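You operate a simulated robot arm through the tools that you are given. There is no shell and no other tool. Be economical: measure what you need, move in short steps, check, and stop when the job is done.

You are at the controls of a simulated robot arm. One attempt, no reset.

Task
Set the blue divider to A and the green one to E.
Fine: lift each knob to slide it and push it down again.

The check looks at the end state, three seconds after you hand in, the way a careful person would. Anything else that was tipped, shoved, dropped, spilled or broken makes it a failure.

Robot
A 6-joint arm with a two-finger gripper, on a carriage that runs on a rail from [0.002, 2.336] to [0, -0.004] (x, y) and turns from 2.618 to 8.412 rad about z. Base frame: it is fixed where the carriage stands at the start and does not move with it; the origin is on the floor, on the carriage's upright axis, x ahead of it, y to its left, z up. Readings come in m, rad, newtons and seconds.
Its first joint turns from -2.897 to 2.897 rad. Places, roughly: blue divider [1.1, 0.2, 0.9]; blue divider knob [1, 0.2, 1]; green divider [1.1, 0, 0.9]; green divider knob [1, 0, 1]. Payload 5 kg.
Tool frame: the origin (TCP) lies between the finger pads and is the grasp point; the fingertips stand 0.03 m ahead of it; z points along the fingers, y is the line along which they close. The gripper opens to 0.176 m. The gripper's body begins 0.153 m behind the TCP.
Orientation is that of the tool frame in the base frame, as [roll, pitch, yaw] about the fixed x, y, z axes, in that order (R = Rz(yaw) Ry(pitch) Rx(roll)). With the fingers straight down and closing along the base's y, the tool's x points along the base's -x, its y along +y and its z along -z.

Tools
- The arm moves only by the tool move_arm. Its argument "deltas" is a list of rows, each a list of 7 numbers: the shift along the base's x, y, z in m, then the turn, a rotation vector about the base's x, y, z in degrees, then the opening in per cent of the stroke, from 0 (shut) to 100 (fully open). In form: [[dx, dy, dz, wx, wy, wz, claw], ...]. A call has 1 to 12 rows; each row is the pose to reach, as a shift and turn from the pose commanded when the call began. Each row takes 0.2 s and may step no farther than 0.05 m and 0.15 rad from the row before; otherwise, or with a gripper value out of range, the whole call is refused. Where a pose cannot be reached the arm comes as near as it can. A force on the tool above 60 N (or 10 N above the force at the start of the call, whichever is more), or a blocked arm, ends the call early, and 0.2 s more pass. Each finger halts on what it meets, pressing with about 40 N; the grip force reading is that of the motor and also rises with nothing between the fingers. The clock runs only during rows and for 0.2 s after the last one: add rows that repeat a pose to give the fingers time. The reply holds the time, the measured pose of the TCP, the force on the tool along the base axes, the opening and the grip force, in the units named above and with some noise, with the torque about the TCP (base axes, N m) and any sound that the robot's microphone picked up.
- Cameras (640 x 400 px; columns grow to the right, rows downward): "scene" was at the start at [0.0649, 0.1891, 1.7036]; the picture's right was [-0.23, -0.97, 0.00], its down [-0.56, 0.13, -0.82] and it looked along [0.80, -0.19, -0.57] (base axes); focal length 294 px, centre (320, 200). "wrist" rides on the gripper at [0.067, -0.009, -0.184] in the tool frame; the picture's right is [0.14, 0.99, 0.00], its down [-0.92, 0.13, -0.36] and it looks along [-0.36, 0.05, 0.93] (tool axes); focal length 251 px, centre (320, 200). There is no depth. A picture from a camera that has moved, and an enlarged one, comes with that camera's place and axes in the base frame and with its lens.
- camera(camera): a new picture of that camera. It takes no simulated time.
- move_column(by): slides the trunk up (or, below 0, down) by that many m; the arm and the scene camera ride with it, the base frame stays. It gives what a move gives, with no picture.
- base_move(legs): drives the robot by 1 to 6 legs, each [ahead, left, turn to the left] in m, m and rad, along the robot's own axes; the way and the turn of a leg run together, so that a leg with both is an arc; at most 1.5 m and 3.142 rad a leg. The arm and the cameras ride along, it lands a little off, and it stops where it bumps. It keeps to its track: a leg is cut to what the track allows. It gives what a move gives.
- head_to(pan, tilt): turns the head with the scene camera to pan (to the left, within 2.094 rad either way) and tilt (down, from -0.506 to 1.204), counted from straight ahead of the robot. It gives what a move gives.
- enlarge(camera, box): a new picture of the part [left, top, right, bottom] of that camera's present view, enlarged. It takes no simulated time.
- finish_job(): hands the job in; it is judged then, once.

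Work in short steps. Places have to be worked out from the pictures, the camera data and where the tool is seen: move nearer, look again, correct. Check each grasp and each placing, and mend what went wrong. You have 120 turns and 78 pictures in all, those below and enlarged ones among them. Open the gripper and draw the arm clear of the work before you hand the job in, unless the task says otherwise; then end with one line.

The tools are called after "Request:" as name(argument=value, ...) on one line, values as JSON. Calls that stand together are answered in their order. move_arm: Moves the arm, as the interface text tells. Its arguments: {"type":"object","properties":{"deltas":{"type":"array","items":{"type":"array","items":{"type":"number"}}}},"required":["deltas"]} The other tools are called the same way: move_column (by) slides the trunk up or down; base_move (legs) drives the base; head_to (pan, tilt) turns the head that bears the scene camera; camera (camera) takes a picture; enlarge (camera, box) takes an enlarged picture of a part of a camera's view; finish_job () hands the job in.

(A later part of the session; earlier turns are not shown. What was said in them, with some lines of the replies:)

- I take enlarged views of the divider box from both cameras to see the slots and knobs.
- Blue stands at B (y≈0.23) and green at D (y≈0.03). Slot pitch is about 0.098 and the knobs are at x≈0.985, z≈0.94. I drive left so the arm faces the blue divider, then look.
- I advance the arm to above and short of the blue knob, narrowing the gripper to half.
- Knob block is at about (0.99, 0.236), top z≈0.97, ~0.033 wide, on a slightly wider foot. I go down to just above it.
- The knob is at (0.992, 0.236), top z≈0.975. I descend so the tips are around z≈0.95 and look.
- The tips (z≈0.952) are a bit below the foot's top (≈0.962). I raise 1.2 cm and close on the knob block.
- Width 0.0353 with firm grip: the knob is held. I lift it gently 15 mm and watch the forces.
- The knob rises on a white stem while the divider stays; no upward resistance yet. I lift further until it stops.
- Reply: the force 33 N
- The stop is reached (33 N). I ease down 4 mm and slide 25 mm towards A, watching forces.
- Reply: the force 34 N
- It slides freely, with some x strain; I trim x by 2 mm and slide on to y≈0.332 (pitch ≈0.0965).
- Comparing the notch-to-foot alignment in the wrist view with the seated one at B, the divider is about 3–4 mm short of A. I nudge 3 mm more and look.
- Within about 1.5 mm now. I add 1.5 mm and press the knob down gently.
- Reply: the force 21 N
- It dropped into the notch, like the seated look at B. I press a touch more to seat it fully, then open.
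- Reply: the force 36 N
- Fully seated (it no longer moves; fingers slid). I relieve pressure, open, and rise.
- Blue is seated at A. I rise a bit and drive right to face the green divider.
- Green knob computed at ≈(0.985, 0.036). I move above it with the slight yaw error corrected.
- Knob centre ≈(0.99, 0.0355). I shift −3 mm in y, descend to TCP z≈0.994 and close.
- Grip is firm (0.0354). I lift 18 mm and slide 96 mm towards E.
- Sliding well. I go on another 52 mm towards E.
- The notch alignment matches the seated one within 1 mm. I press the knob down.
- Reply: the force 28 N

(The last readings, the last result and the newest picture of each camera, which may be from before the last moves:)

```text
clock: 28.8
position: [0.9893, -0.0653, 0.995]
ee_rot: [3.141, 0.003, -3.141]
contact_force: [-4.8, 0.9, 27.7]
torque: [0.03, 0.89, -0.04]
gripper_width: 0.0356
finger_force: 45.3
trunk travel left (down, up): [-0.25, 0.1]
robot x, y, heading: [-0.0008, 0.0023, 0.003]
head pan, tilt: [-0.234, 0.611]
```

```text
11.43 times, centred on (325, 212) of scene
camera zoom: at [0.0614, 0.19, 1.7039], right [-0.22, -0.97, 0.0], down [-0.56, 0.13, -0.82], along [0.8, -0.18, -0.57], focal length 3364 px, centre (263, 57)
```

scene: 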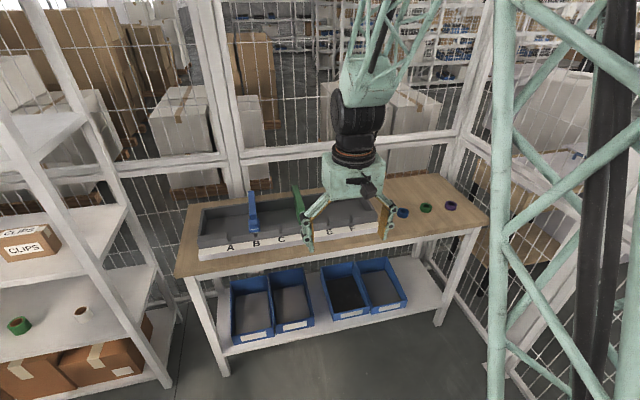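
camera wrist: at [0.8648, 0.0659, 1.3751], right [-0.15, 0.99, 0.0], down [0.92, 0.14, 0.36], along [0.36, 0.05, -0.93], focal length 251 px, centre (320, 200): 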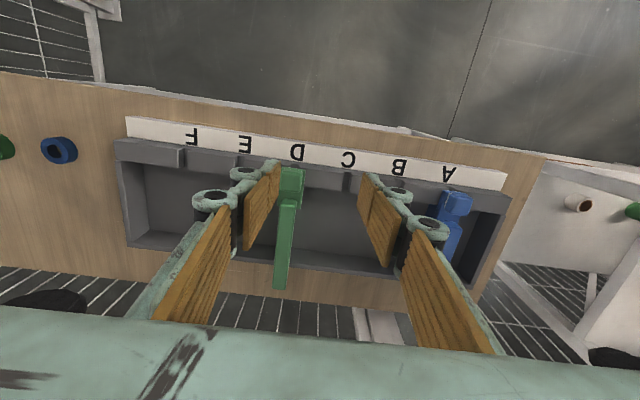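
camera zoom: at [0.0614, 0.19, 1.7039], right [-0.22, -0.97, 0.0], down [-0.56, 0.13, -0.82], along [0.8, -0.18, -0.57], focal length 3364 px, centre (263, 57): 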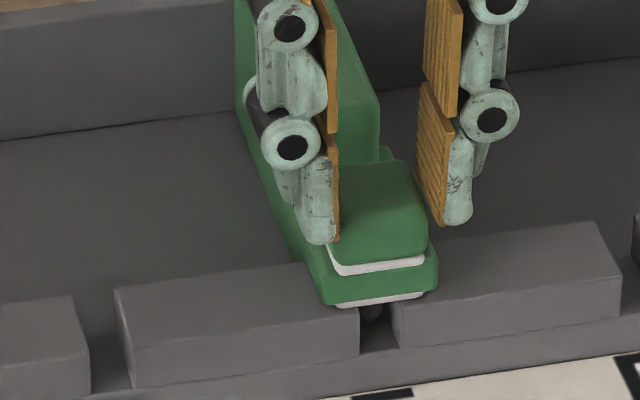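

Seated with the pin in notch E. One firmer press, then relieve, open and withdraw.

Request:
move_arm(deltas=[[0, 0, -0.002, 0, 0, 0, 10], [0, 0, -0.002, 0, 0, 0, 10], [0, 0, 0.003, 0, 0, 0, 10], [0, 0, 0.003, 0, 0, 0, 25], [0, 0, 0.003, 0, 0, 0, 40], [0, 0, 0.003, 0, 0, 0, 40], [0, 0, 0.003, 0, 0, 0, 40], [0, 0, 0.03, 0, 0, 0, 40], [0, 0, 0.07, 0, 0, 0, 40], [0, 0, 0.11, 0, 0, 0, 40], [-0.01, 0, 0.15, 0, 0, 0, 40], [-0.05, 0, 0.17, 0, 0, 0, 40]])

Request:
move_arm(deltas=[[-0.04, 0, 0.01, 0, 0, 0, 40], [-0.08, 0, 0.02, 0, 0, 0, 40], [-0.12, 0, 0.02, 0, 0, 0, 40], [-0.16, 0, 0.02, 0, 0, 0, 40], [-0.2, 0, 0.02, 0, 0, 0, 40], [-0.2, 0, 0.02, 0, 0, 0, 40]])

Request:
enlarge(camera="scene", box=[200, 150, 440, 260])

Request:
camera(camera="wrist")

```text
clock: 31.4
position: [0.9387, -0.0646, 1.1614]
ee_rot: [-3.14, -0.001, 3.141]
contact_force: [0.6, -0.5, 0.6]
torque: [0.02, 0.08, 0.0]
gripper_width: 0.0704
finger_force: 0.1
trunk travel left (down, up): [-0.25, 0.1]
robot x, y, heading: [0.0015, -0.0017, 0.009]
head pan, tilt: [-0.234, 0.611]
```

```text
clock: 32.8
position: [0.7372, -0.0674, 1.1819]
ee_rot: [3.141, 0.0, -3.141]
contact_force: [-1.3, 0.3, 1.2]
torque: [0.01, -0.14, -0.03]
gripper_width: 0.0702
finger_force: 0.1
trunk travel left (down, up): [-0.25, 0.1]
robot x, y, heading: [-0.0012, 0.0021, 0.01]
head pan, tilt: [-0.234, 0.611]
```

```text
2.67 times, centred on (320, 205) of scene
camera zoom: at [0.0626, 0.1898, 1.7035], right [-0.22, -0.97, 0.0], down [-0.56, 0.13, -0.82], along [0.8, -0.18, -0.57], focal length 785 px, centre (320, 187)
```

zoom: 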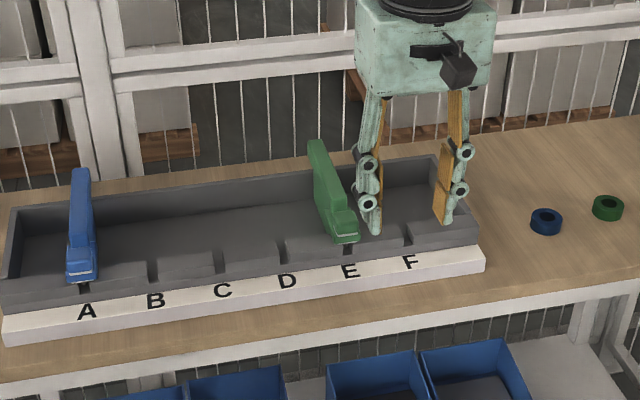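

```text
37 pictures are left
camera wrist: at [0.6696, -0.0766, 1.3668], right [-0.14, 0.99, 0.0], down [0.92, 0.13, 0.36], along [0.36, 0.05, -0.93], focal length 251 px, centre (320, 200)
```

wrist: 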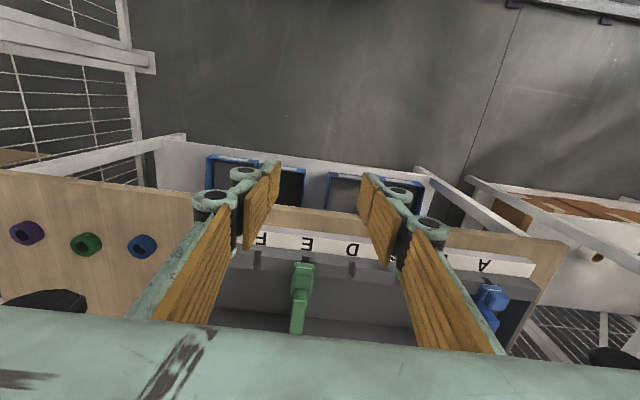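

Both dividers look placed; I zoom in to confirm both knobs are fully down.

Request:
enlarge(camera="scene", box=[210, 190, 250, 250])

Request:
enlarge(camera="scene", box=[300, 190, 350, 230])

```text
6.67 times, centred on (230, 220) of scene
camera zoom: at [0.0626, 0.1898, 1.7035], right [-0.22, -0.97, 0.0], down [-0.56, 0.13, -0.82], along [0.8, -0.18, -0.57], focal length 1962 px, centre (920, 67)
```

zoom: 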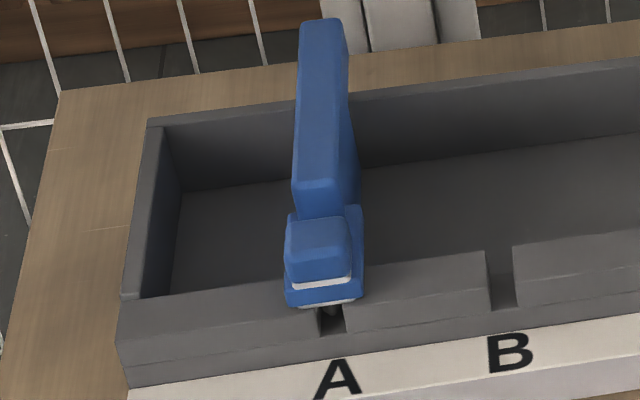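

```text
10.00 times, centred on (325, 210) of scene
camera zoom: at [0.0626, 0.1898, 1.7035], right [-0.22, -0.97, 0.0], down [-0.56, 0.13, -0.82], along [0.8, -0.18, -0.57], focal length 2944 px, centre (270, 100)
```

zoom: 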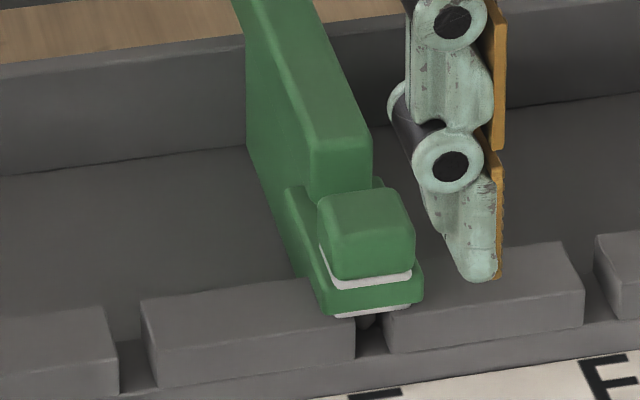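

Both knobs sit fully down with their pins in A and E, as in the starting seated state. I open the gripper and hand in.

Request:
move_arm(deltas=[[-0.04, 0, 0, 0, 0, 0, 60], [-0.08, 0, 0, 0, 0, 0, 90], [-0.12, 0, 0, 0, 0, 0, 100], [-0.12, 0, 0, 0, 0, 0, 100], [-0.12, 0, 0, 0, 0, 0, 100]])

Request:
finish_job()

```text
clock: 34.0
position: [0.6208, -0.0682, 1.1807]
ee_rot: [-3.141, -0.001, -3.141]
contact_force: [0.8, 0.5, 0.0]
torque: [-0.02, 0.11, 0.0]
gripper_width: 0.1759
finger_force: 0.1
trunk travel left (down, up): [-0.25, 0.1]
robot x, y, heading: [-0.0003, 0.0042, 0.015]
head pan, tilt: [-0.234, 0.611]
```

```text
The job is handed in.
```

The blue divider is at A and the green one at E, both with their knobs pushed fully down; the gripper is open, the arm is clear of the work, and the job is handed in.
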